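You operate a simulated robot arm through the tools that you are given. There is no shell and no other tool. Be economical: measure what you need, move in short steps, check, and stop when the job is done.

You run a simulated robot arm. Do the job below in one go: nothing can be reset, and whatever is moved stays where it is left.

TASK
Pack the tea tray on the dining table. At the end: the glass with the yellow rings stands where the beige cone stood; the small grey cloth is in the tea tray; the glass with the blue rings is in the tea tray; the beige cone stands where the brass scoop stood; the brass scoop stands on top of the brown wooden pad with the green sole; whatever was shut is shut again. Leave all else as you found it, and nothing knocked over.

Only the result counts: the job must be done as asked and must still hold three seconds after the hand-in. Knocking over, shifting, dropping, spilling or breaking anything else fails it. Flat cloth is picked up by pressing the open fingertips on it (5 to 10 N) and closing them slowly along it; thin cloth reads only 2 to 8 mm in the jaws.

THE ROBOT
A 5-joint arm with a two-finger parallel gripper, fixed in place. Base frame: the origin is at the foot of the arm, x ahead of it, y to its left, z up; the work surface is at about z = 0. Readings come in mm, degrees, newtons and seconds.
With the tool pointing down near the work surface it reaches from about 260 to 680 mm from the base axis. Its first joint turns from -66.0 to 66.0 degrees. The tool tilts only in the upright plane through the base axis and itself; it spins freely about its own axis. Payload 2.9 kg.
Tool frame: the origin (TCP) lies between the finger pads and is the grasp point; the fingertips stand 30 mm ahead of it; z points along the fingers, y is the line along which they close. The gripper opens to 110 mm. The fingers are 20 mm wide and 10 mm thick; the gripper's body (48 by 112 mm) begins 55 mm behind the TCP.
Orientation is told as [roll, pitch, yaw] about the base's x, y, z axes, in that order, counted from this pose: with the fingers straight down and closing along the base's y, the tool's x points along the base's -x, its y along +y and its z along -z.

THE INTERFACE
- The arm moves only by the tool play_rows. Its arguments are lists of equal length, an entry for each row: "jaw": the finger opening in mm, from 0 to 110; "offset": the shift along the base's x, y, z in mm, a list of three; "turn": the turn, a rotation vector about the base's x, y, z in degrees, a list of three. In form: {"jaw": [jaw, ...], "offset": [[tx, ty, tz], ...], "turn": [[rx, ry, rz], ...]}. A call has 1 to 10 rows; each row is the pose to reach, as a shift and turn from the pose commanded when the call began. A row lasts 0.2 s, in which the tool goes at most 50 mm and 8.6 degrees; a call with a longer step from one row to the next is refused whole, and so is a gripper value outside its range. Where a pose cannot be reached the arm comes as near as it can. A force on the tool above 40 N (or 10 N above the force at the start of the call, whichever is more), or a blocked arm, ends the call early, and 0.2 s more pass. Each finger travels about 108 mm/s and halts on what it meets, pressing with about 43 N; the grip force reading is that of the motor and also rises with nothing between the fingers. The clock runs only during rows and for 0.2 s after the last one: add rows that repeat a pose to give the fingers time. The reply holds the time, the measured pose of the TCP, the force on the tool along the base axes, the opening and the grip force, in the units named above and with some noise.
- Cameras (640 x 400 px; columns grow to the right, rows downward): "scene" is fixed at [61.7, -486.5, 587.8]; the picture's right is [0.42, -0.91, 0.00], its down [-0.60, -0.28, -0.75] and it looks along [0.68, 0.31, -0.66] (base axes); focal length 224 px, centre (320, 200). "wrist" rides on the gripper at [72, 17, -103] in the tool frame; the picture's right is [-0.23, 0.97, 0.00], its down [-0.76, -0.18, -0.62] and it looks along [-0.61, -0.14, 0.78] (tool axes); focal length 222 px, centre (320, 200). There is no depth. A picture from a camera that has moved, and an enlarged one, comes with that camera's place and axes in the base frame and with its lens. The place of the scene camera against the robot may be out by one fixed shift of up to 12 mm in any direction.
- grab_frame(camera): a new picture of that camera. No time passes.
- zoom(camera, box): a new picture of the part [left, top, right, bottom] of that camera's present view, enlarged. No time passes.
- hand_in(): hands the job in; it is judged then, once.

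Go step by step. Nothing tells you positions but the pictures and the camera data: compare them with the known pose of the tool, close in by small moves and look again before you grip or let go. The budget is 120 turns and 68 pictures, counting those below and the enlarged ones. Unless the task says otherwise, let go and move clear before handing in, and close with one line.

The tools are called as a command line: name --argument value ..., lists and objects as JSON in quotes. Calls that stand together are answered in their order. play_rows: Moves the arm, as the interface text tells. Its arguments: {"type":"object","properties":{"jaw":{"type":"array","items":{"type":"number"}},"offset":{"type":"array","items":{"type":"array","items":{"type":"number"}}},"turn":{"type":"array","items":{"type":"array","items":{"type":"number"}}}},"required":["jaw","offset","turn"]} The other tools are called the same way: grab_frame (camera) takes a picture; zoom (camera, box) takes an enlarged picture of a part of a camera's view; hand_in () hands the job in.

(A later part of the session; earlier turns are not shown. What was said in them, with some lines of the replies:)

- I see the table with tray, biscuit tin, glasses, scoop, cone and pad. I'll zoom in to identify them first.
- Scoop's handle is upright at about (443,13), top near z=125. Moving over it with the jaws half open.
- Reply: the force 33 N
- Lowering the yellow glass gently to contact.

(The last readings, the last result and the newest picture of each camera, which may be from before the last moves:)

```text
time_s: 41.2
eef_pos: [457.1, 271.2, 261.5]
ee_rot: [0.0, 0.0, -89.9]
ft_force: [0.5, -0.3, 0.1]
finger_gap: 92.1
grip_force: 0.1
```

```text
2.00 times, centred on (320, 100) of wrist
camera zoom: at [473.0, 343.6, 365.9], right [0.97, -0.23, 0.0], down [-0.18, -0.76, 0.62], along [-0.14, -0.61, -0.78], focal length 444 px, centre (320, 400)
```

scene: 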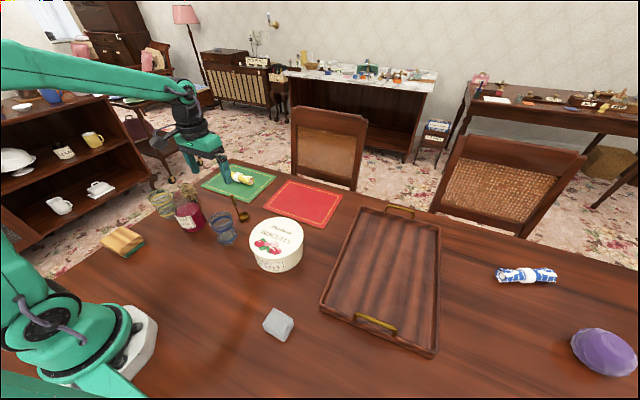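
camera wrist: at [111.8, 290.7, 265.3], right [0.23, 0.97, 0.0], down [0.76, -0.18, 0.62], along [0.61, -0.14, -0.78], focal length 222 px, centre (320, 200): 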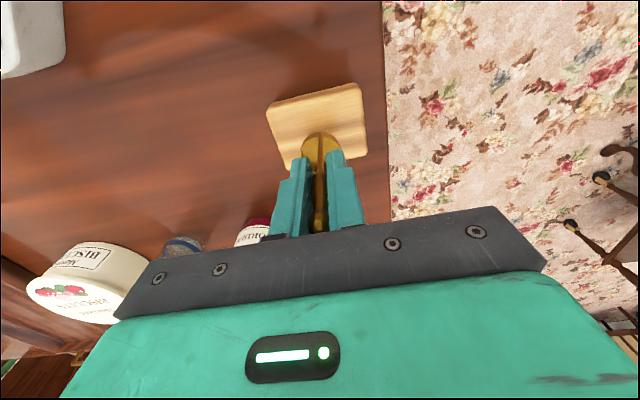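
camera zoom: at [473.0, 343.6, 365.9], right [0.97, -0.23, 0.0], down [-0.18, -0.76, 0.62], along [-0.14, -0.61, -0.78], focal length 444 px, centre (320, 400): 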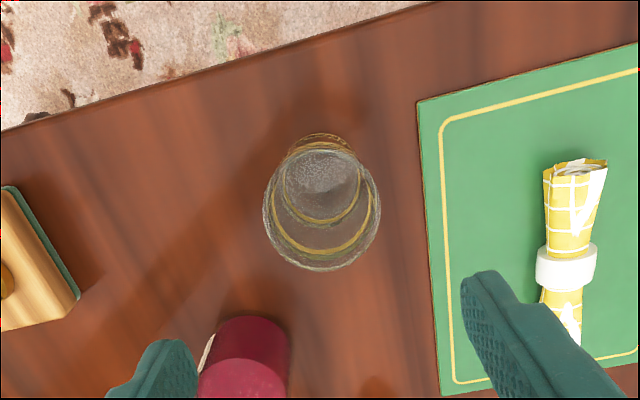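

play_rows --jaw '[92, 92, 92, 92, 92, 92, 92, 92, 92]' --offset '[[-10, -28, 0], [-25, -68, 0], [-39, -108, 0], [-53, -148, 0], [-67, -188, 0], [-81, -228, 0], [-95, -262, 0], [-100, -278, -15], [-100, -278, -40]]' --turn '[[0, 0, 0], [0, 0, 0], [0, 0, 0], [0, 0, 0], [0, 0, 0], [0, 0, 0], [0, 0, 0], [0, 0, 0], [0, 0, 0]]'

zoom --camera "wrist" --box '[160, 0, 480, 200]'

```text
time_s: 43.2
eef_pos: [356.4, -7.6, 223.1]
ee_rot: [-0.1, 0.0, -90.0]
ft_force: [0.6, 0.2, -0.3]
finger_gap: 92.1
grip_force: 0.1
```

```text
2.00 times, centred on (320, 100) of wrist
camera zoom: at [373.0, 64.2, 326.5], right [0.97, -0.23, 0.0], down [-0.18, -0.76, 0.62], along [-0.14, -0.61, -0.78], focal length 444 px, centre (320, 400)
```

zoom: 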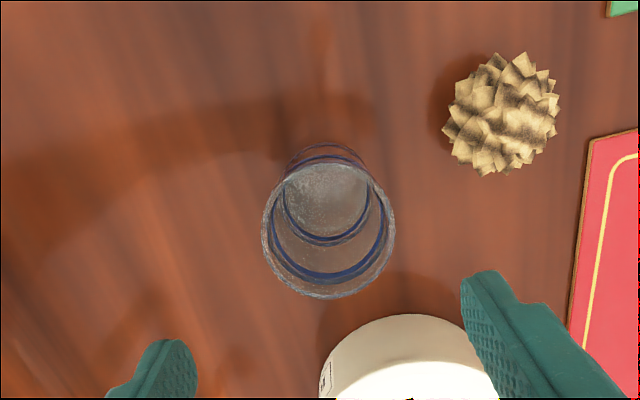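

play_rows --jaw '[92, 92, 92, 92, 80, 70, 60, 50, 40, 40]' --offset '[[5, -1.5, -30], [5, -1.5, -75], [5, -1.5, -120], [5, -1.5, -155], [5, -1.5, -155], [5, -1.5, -155], [5, -1.5, -155], [5, -1.5, -155], [5, -1.5, -155], [5, -1.5, -155]]' --turn '[[0, 0, 0], [0, 0, 0], [0, 0, 0], [0, 0, 0], [0, 0, 0], [0, 0, 0], [0, 0, 0], [0, 0, 0], [0, 0, 0], [0, 0, 0]]'

zoom --camera "wrist" --box '[160, 50, 480, 250]'

```text
time_s: 45.4
eef_pos: [361.9, -9.0, 68.3]
ee_rot: [0.1, 0.0, -90.0]
ft_force: [0.1, 0.5, 0.3]
finger_gap: 66.8
grip_force: 43.1
```

```text
2.00 times, centred on (320, 150) of wrist
camera zoom: at [378.6, 64.0, 171.2], right [0.97, -0.23, 0.0], down [-0.18, -0.76, 0.62], along [-0.14, -0.61, -0.78], focal length 444 px, centre (320, 300)
```

zoom: 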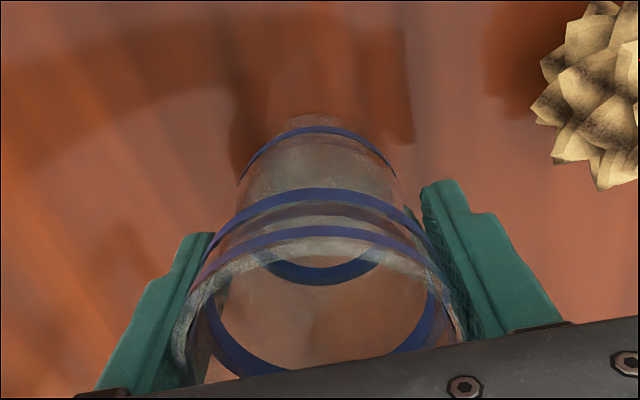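

play_rows --jaw '[40, 40, 40, 40, 40, 40, 40, 40, 40, 40]' --offset '[[0, 0, 8], [0, 0, 45], [0, 0, 90], [0, 0, 130], [4, -20, 142], [11, -60, 142], [19, -100, 142], [26, -140, 142], [34, -180, 142], [37, -200, 142]]' --turn '[[0, 0, 0], [0, 0, 0], [0, 0, 0], [0, 0, 0], [0, 0, 0], [0, 0, 0], [0, 0, 0], [0, 0, 0], [0, 0, 0], [0, 0, 0]]'

play_rows --jaw '[40, 40, 40, 40, 40, 40, 40]' --offset '[[4, -20, 0], [12, -60, 0], [20, -100, 0], [28, -140, 0], [36, -180, 0], [41, -212, 0], [41, -221, 0]]' --turn '[[0, 0, 0], [0, 0, 0], [0, 0, 0], [0, 0, 0], [0, 0, 0], [0, 0, 0], [0, 0, 0]]'

zoom --camera "scene" --box '[260, 150, 500, 360]'

grab_frame --camera "wrist"

```text
time_s: 47.6
eef_pos: [398.7, -211.0, 209.2]
ee_rot: [-0.1, 0.0, -90.0]
ft_force: [-0.1, -0.2, -2.3]
finger_gap: 66.5
grip_force: 43.3
```

```text
time_s: 49.2
eef_pos: [438.0, -430.7, 208.5]
ee_rot: [0.0, 0.0, -90.0]
ft_force: [-0.2, -0.7, -1.1]
finger_gap: 66.7
grip_force: 43.0
```

```text
1.90 times, centred on (380, 255) of scene
camera zoom: at [61.7, -486.5, 587.8], right [0.42, -0.91, 0.0], down [-0.6, -0.28, -0.75], along [0.68, 0.31, -0.66], focal length 426 px, centre (206, 95)
```

zoom: 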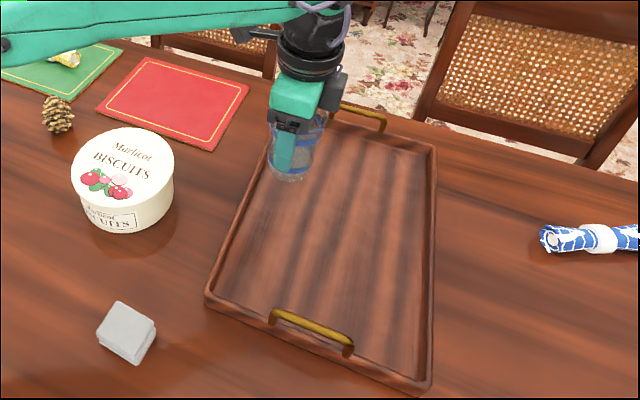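

```text
25 pictures are left
camera wrist: at [456.1, -357.4, 313.3], right [0.97, -0.23, 0.0], down [-0.18, -0.76, 0.62], along [-0.14, -0.61, -0.78], focal length 222 px, centre (320, 200)
```

wrist: 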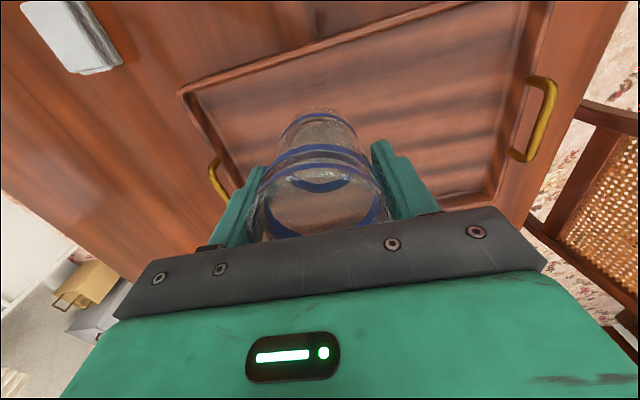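

play_rows --jaw '[40, 40, 40, 40, 40]' --offset '[[0, -14, 0], [0, -14, -40], [0, -14, -80], [0, -14, -112], [0, -14, -120]]' --turn '[[0, 0, 0], [0, 0, 0], [0, 0, 0], [0, 0, 0], [0, 0, 0]]'

zoom --camera "scene" --box '[320, 190, 448, 270]'

```text
time_s: 50.4
eef_pos: [440.9, -443.3, 89.5]
ee_rot: [0.0, 0.0, -90.0]
ft_force: [-0.7, 0.0, -2.3]
finger_gap: 66.9
grip_force: 43.3
```

```text
5.00 times, centred on (384, 230) of scene
camera zoom: at [61.7, -486.5, 587.8], right [0.42, -0.91, 0.0], down [-0.6, -0.28, -0.75], along [0.68, 0.31, -0.66], focal length 1118 px, centre (0, 50)
```

zoom: 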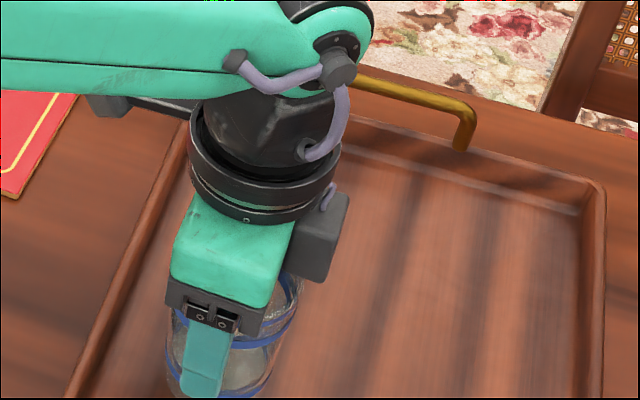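

play_rows --jaw '[40, 40, 40, 40, 40, 40]' --offset '[[0, 0, -4], [0, 0, -6.5], [0, 0, -8], [0, 0, -9.5], [0, 0, -11], [0, 0, -11]]' --turn '[[0, 0, 0], [0, 0, 0], [0, 0, 0], [0, 0, 0], [0, 0, 0], [0, 0, 0]]'

```text
time_s: 51.8
eef_pos: [439.9, -442.7, 79.0]
ee_rot: [0.0, 0.0, -90.0]
ft_force: [0.4, 0.2, -1.6]
finger_gap: 67.3
grip_force: 42.5
```

play_rows --jaw '[40, 40, 40, 40]' --offset '[[0, 0, -1], [0, 0, -2], [0, 0, -3], [0, 0, -3]]' --turn '[[0, 0, 0], [0, 0, 0], [0, 0, 0], [0, 0, 0]]'

```text
time_s: 52.8
eef_pos: [439.3, -444.6, 74.8]
ee_rot: [0.1, 0.0, -90.0]
ft_force: [0.2, -0.7, -2.4]
finger_gap: 67.1
grip_force: 42.8
```

play_rows --jaw '[40, 40, 40, 40]' --offset '[[0, 0, -1], [0, 0, -2], [0, 0, -2.5], [0, 0, -2.5]]' --turn '[[0, 0, 0], [0, 0, 0], [0, 0, 0], [0, 0, 0]]'

```text
time_s: 53.8
eef_pos: [440.1, -444.2, 74.0]
ee_rot: [0.0, -0.1, -90.0]
ft_force: [-1.5, 1.3, 5.1]
finger_gap: 67.0
grip_force: 42.8
```

play_rows --jaw '[60, 68, 72, 80, 92, 92]' --offset '[[0, 0, 0], [0, 0, 0], [0, 0, 0], [0, 0, 0], [0, 0, 0], [0, 0, 0]]' --turn '[[0, 0, 0], [0, 0, 0], [0, 0, 0], [0, 0, 0], [0, 0, 0], [0, 0, 0]]'

play_rows --jaw '[92, 92, 92, 92, 92]' --offset '[[0, 0, 20], [0, 0, 60], [0, 0, 100], [0, 0, 140], [0, 0, 170]]' --turn '[[0, 0, 0], [0, 0, 0], [0, 0, 0], [0, 0, 0], [0, 0, 0]]'

zoom --camera "scene" --box '[240, 190, 448, 350]'

```text
time_s: 55.2
eef_pos: [439.5, -443.3, 72.8]
ee_rot: [0.1, 0.1, -90.0]
ft_force: [-0.5, 0.0, -0.4]
finger_gap: 92.1
grip_force: 0.1
```

```text
time_s: 56.4
eef_pos: [441.0, -444.1, 242.7]
ee_rot: [0.0, -0.1, -90.0]
ft_force: [0.4, 0.2, -0.3]
finger_gap: 92.1
grip_force: 0.0
```

```text
2.50 times, centred on (344, 270) of scene
camera zoom: at [61.7, -486.5, 587.8], right [0.42, -0.91, 0.0], down [-0.6, -0.28, -0.75], along [0.68, 0.31, -0.66], focal length 559 px, centre (260, 25)
```

zoom: 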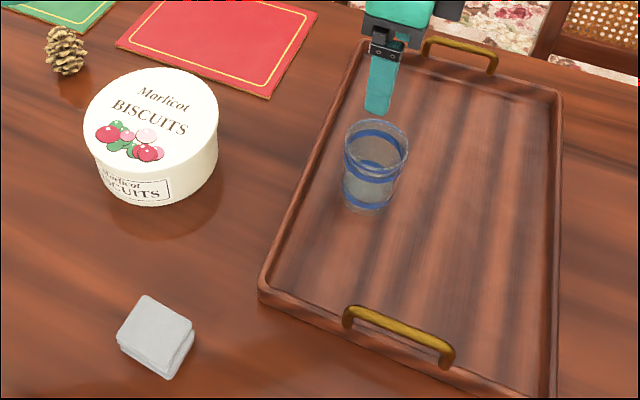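

play_rows --jaw '[92, 92, 92, 92, 92, 92, 92, 92]' --offset '[[-20, 16, 0], [-55, 45, 0], [-90, 73, 0], [-125, 101, 0], [-160, 130, 0], [-195, 158, 0], [-220, 176, 0], [-226, 184, 0]]' --turn '[[0, 0, 0], [0, 0, 0], [0, 0, 0], [0, 0, 0], [0, 0, 0], [0, 0, 0], [0, 0, 0], [0, 0, 0]]'

zoom --camera "wrist" --box '[200, 20, 440, 170]'

zoom --camera "scene" --box '[238, 300, 318, 350]'

```text
time_s: 58.2
eef_pos: [212.4, -258.3, 244.3]
ee_rot: [0.0, 0.1, -90.1]
ft_force: [0.0, -0.7, 0.9]
finger_gap: 91.8
grip_force: 0.1
```

```text
2.67 times, centred on (320, 95) of wrist
camera zoom: at [229.9, -186.2, 347.2], right [0.97, -0.23, 0.0], down [-0.18, -0.76, 0.62], along [-0.14, -0.61, -0.78], focal length 592 px, centre (320, 480)
```

zoom: 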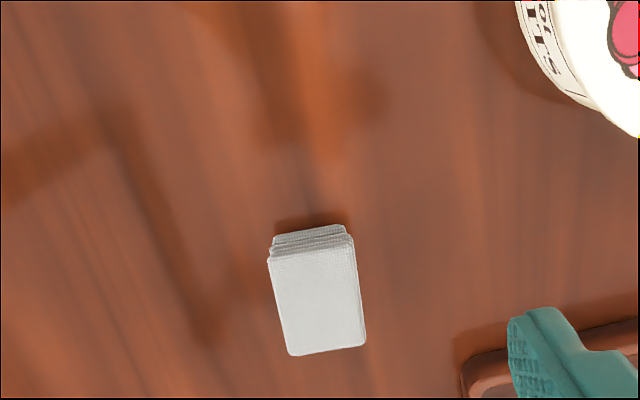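

```text
8.00 times, centred on (278, 325) of scene
camera zoom: at [61.7, -486.5, 587.8], right [0.42, -0.91, 0.0], down [-0.6, -0.28, -0.75], along [0.68, 0.31, -0.66], focal length 1789 px, centre (656, -800)
```

zoom: 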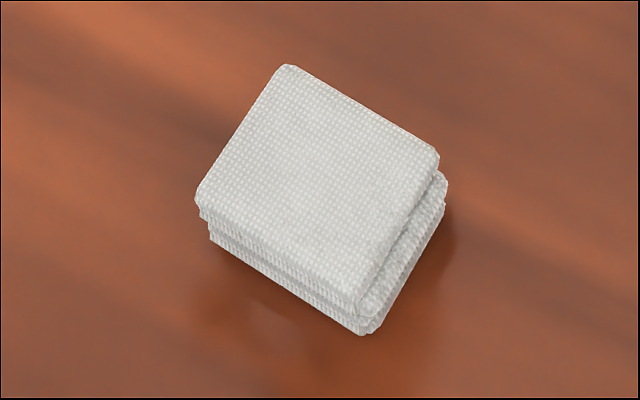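

play_rows --jaw '[92, 90, 85, 80, 80]' --offset '[[-5, -25, -30], [-10, -50, -70], [-10, -50, -110], [-10, -50, -144], [-10, -50, -144]]' --turn '[[0, 0, 0], [0, 0, -2.5], [0, 0, -2.5], [0, 0, -2.5], [0, 0, -2.5]]'

zoom --camera "wrist" --box '[160, 50, 480, 250]'

zoom --camera "scene" --box '[218, 275, 338, 350]'

```text
time_s: 59.4
eef_pos: [204.9, -309.6, 99.0]
ee_rot: [0.0, 0.1, -92.5]
ft_force: [0.2, 0.2, 0.2]
finger_gap: 79.9
grip_force: 0.1
```

```text
2.00 times, centred on (320, 150) of wrist
camera zoom: at [224.2, -238.1, 202.4], right [0.96, -0.27, 0.0], down [-0.21, -0.75, 0.62], along [-0.17, -0.6, -0.78], focal length 444 px, centre (320, 300)
```

zoom: 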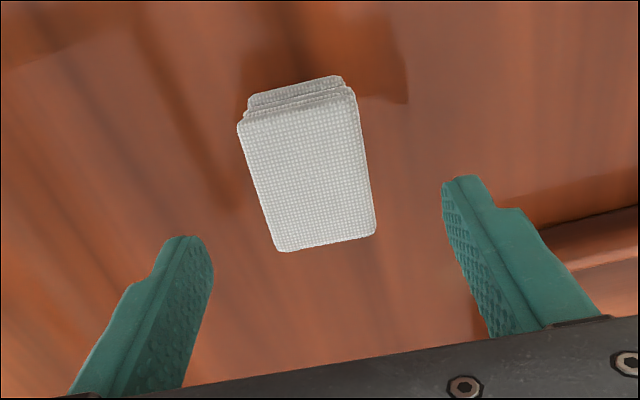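

```text
5.33 times, centred on (278, 312) of scene
camera zoom: at [61.7, -486.5, 587.8], right [0.42, -0.91, 0.0], down [-0.6, -0.28, -0.75], along [0.68, 0.31, -0.66], focal length 1193 px, centre (544, -400)
```

zoom: 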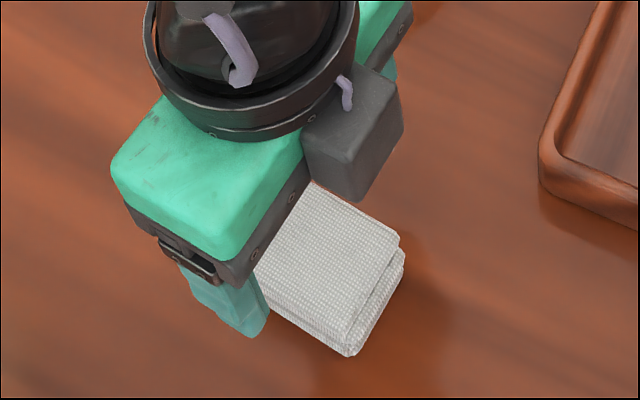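

play_rows --jaw '[80, 80, 72, 64, 58, 52, 46, 42, 38]' --offset '[[-3, 0, -30], [-3, 0, -62], [-3, 0, -62], [-3, 0, -62], [-3, 0, -62], [-3, 0, -62], [-3, 0, -62], [-3, 0, -62], [-3, 0, -62]]' --turn '[[0, 0, 0], [0, 0, 0], [0, 0, 0], [0, 0, 0], [0, 0, 0], [0, 0, 0], [0, 0, 0], [0, 0, 0], [0, 0, 0]]'

zoom --camera "wrist" --box '[160, 50, 480, 250]'

zoom --camera "scene" --box '[218, 275, 338, 350]'

```text
time_s: 61.4
eef_pos: [203.0, -310.0, 37.5]
ee_rot: [0.0, 0.1, -92.5]
ft_force: [-1.5, -0.2, 0.9]
finger_gap: 44.8
grip_force: 43.6
```

```text
2.00 times, centred on (320, 150) of wrist
camera zoom: at [221.5, -238.2, 141.1], right [0.96, -0.27, 0.0], down [-0.21, -0.75, 0.62], along [-0.17, -0.6, -0.78], focal length 444 px, centre (320, 300)
```

zoom: 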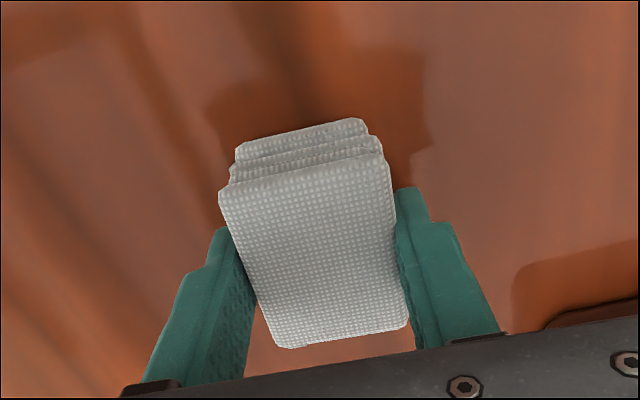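

```text
5.33 times, centred on (278, 312) of scene
camera zoom: at [61.7, -486.5, 587.8], right [0.42, -0.91, 0.0], down [-0.6, -0.28, -0.75], along [0.68, 0.31, -0.66], focal length 1193 px, centre (544, -400)
```

zoom: 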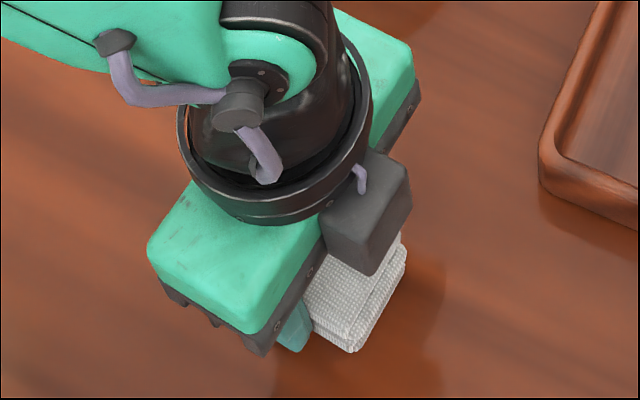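

play_rows --jaw '[38, 38, 38, 38, 38, 38, 38, 38, 38, 38]' --offset '[[0, 0, 10], [0, 0, 50], [0, 0, 95], [0, 0, 123], [15, -20, 123], [40, -52, 123], [67, -88, 123], [95, -124, 123], [122, -160, 123], [140, -184, 123]]' --turn '[[0, 0, 0], [0, 0, 0], [0, 0, 0], [0, 0, 0], [0, 0, 0], [0, 0, 0], [0, 0, 0], [0, 0, 0], [0, 0, 0], [0, 0, 0]]'

play_rows --jaw '[38, 38, 38, 38]' --offset '[[17, -20, 0], [17, -20, -20], [17, -20, -60], [17, -20, -90]]' --turn '[[0, 0, 0], [0, 0, 0], [0, 0, 0], [0, 0, 0]]'

zoom --camera "scene" --box '[300, 200, 460, 360]'

grab_frame --camera "wrist"

```text
time_s: 63.6
eef_pos: [340.9, -494.0, 159.3]
ee_rot: [0.0, 0.1, -92.4]
ft_force: [-0.3, -0.9, 0.0]
finger_gap: 45.0
grip_force: 43.1
```

```text
time_s: 64.6
eef_pos: [359.1, -515.4, 71.1]
ee_rot: [0.0, 0.0, -92.5]
ft_force: [0.0, -0.5, 0.5]
finger_gap: 44.9
grip_force: 42.7
```

```text
2.50 times, centred on (380, 280) of scene
camera zoom: at [61.7, -486.5, 587.8], right [0.42, -0.91, 0.0], down [-0.6, -0.28, -0.75], along [0.68, 0.31, -0.66], focal length 559 px, centre (170, 0)
```

zoom: 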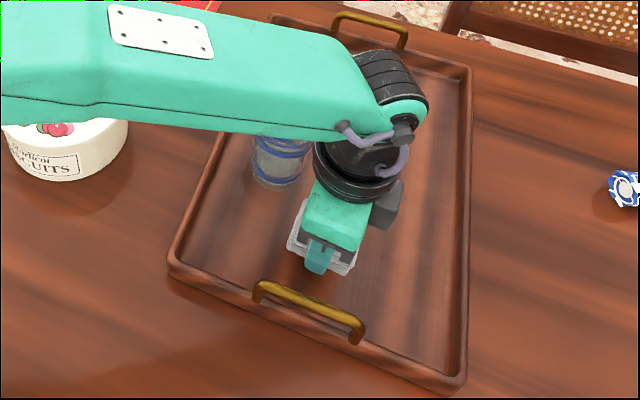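

```text
15 pictures are left
camera wrist: at [377.7, -443.1, 173.5], right [0.96, -0.27, 0.0], down [-0.21, -0.75, 0.62], along [-0.17, -0.6, -0.78], focal length 222 px, centre (320, 200)
```

wrist: 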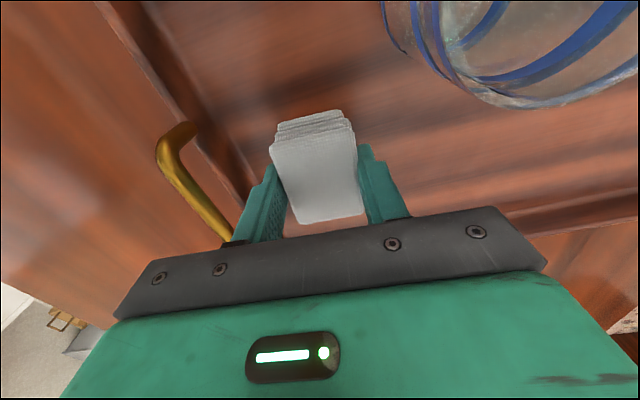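

play_rows --jaw '[38, 38, 38, 38, 38]' --offset '[[0, 0, -15], [0, 0, -22], [0, 0, -25], [0, 0, -26.5], [0, 0, -26.5]]' --turn '[[0, 0, 0], [0, 0, 0], [0, 0, 0], [0, 0, 0], [0, 0, 0]]'

play_rows --jaw '[38, 38, 38]' --offset '[[0, 0, -1], [0, 0, -1.8], [0, 0, -1.8]]' --turn '[[0, 0, 0], [0, 0, 0], [0, 0, 0]]'

```text
time_s: 65.8
eef_pos: [357.4, -514.3, 42.8]
ee_rot: [0.1, -0.1, -92.5]
ft_force: [-0.4, 2.5, 7.1]
finger_gap: 44.6
grip_force: 42.9
```

```text
time_s: 66.6
eef_pos: [358.1, -513.5, 43.9]
ee_rot: [0.1, -0.3, -92.5]
ft_force: [-3.7, 4.4, 22.4]
finger_gap: 44.6
grip_force: 43.1
```

play_rows --jaw '[38, 42, 46, 50, 56, 62, 62]' --offset '[[0, 0, 1.5], [0, 0, 1.5], [0, 0, 1.5], [0, 0, 1.5], [0, 0, 1.5], [0, 0, 1.5], [0, 0, 1.5]]' --turn '[[0, 0, 0], [0, 0, 0], [0, 0, 0], [0, 0, 0], [0, 0, 0], [0, 0, 0], [0, 0, 0]]'

play_rows --jaw '[62, 62, 62, 62, 62, 62]' --offset '[[0, 0, 20], [0, 0, 60], [0, 0, 105], [0, 0, 150], [0, 0, 190], [0, 0, 200]]' --turn '[[0, 0, 0], [0, 0, 0], [0, 0, 0], [0, 0, 0], [0, 0, 0], [0, 0, 0]]'

play_rows --jaw '[62, 62, 62, 62, 62, 62, 62]' --offset '[[0, 20, 20], [0, 60, 30], [0, 100, 30], [0, 145, 30], [0, 190, 30], [0, 230, 30], [0, 250, 30]]' --turn '[[0, 0, 0], [0, 0, 0], [0, 0, 0], [0, 0, 0], [0, 0, 0], [0, 0, 0], [0, 0, 0]]'

grab_frame --camera "scene"

```text
time_s: 68.2
eef_pos: [358.3, -513.6, 44.1]
ee_rot: [0.0, 0.0, -92.5]
ft_force: [-0.3, 0.9, -0.3]
finger_gap: 61.9
grip_force: 0.1
```

```text
time_s: 69.6
eef_pos: [358.0, -512.2, 243.1]
ee_rot: [0.0, -0.1, -92.5]
ft_force: [0.6, 0.0, -0.5]
finger_gap: 62.1
grip_force: 0.0
```

```text
time_s: 71.2
eef_pos: [357.4, -264.3, 272.6]
ee_rot: [0.0, 0.0, -92.6]
ft_force: [0.9, -0.9, 0.1]
finger_gap: 62.1
grip_force: 0.1
```

```text
14 pictures are left
```

scene: 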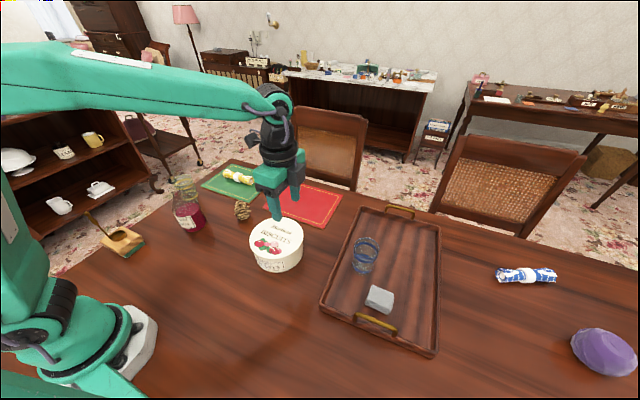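

zoom --camera "scene" --box '[60, 150, 300, 300]'

zoom --camera "scene" --box '[300, 200, 460, 360]'

```text
2.67 times, centred on (180, 225) of scene
camera zoom: at [61.7, -486.5, 587.8], right [0.42, -0.91, 0.0], down [-0.6, -0.28, -0.75], along [0.68, 0.31, -0.66], focal length 596 px, centre (693, 133)
```

zoom: 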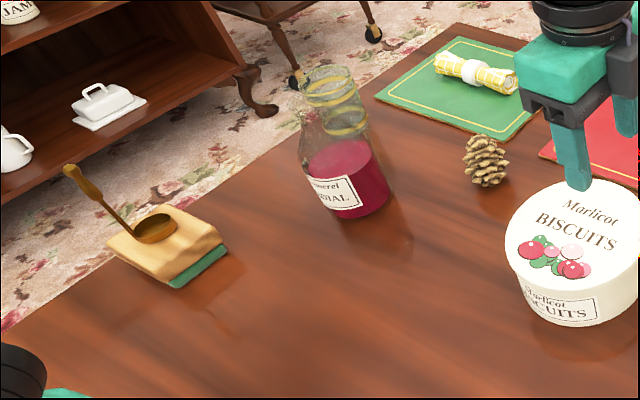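

```text
2.50 times, centred on (380, 280) of scene
camera zoom: at [61.7, -486.5, 587.8], right [0.42, -0.91, 0.0], down [-0.6, -0.28, -0.75], along [0.68, 0.31, -0.66], focal length 559 px, centre (170, 0)
```

zoom: 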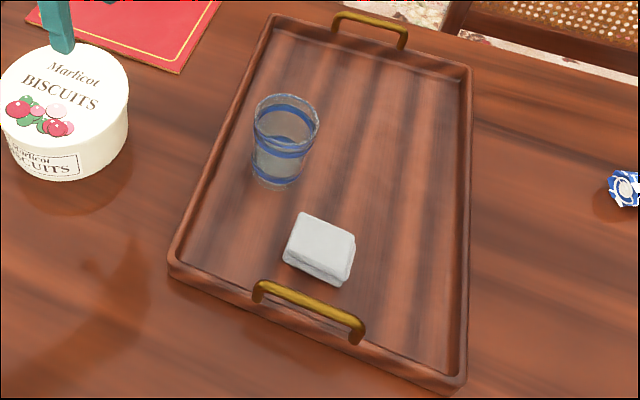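

Everything is in its place and upright, the tin was never opened, and the arm is clear. I'm handing in now.

hand_in

```text
The job is handed in.
```

The tea tray is packed and handed in: the scoop stands on the wooden pad, the cone where the scoop stood, the yellow-ringed glass where the cone stood, and the blue-ringed glass and grey cloth are in the tray.
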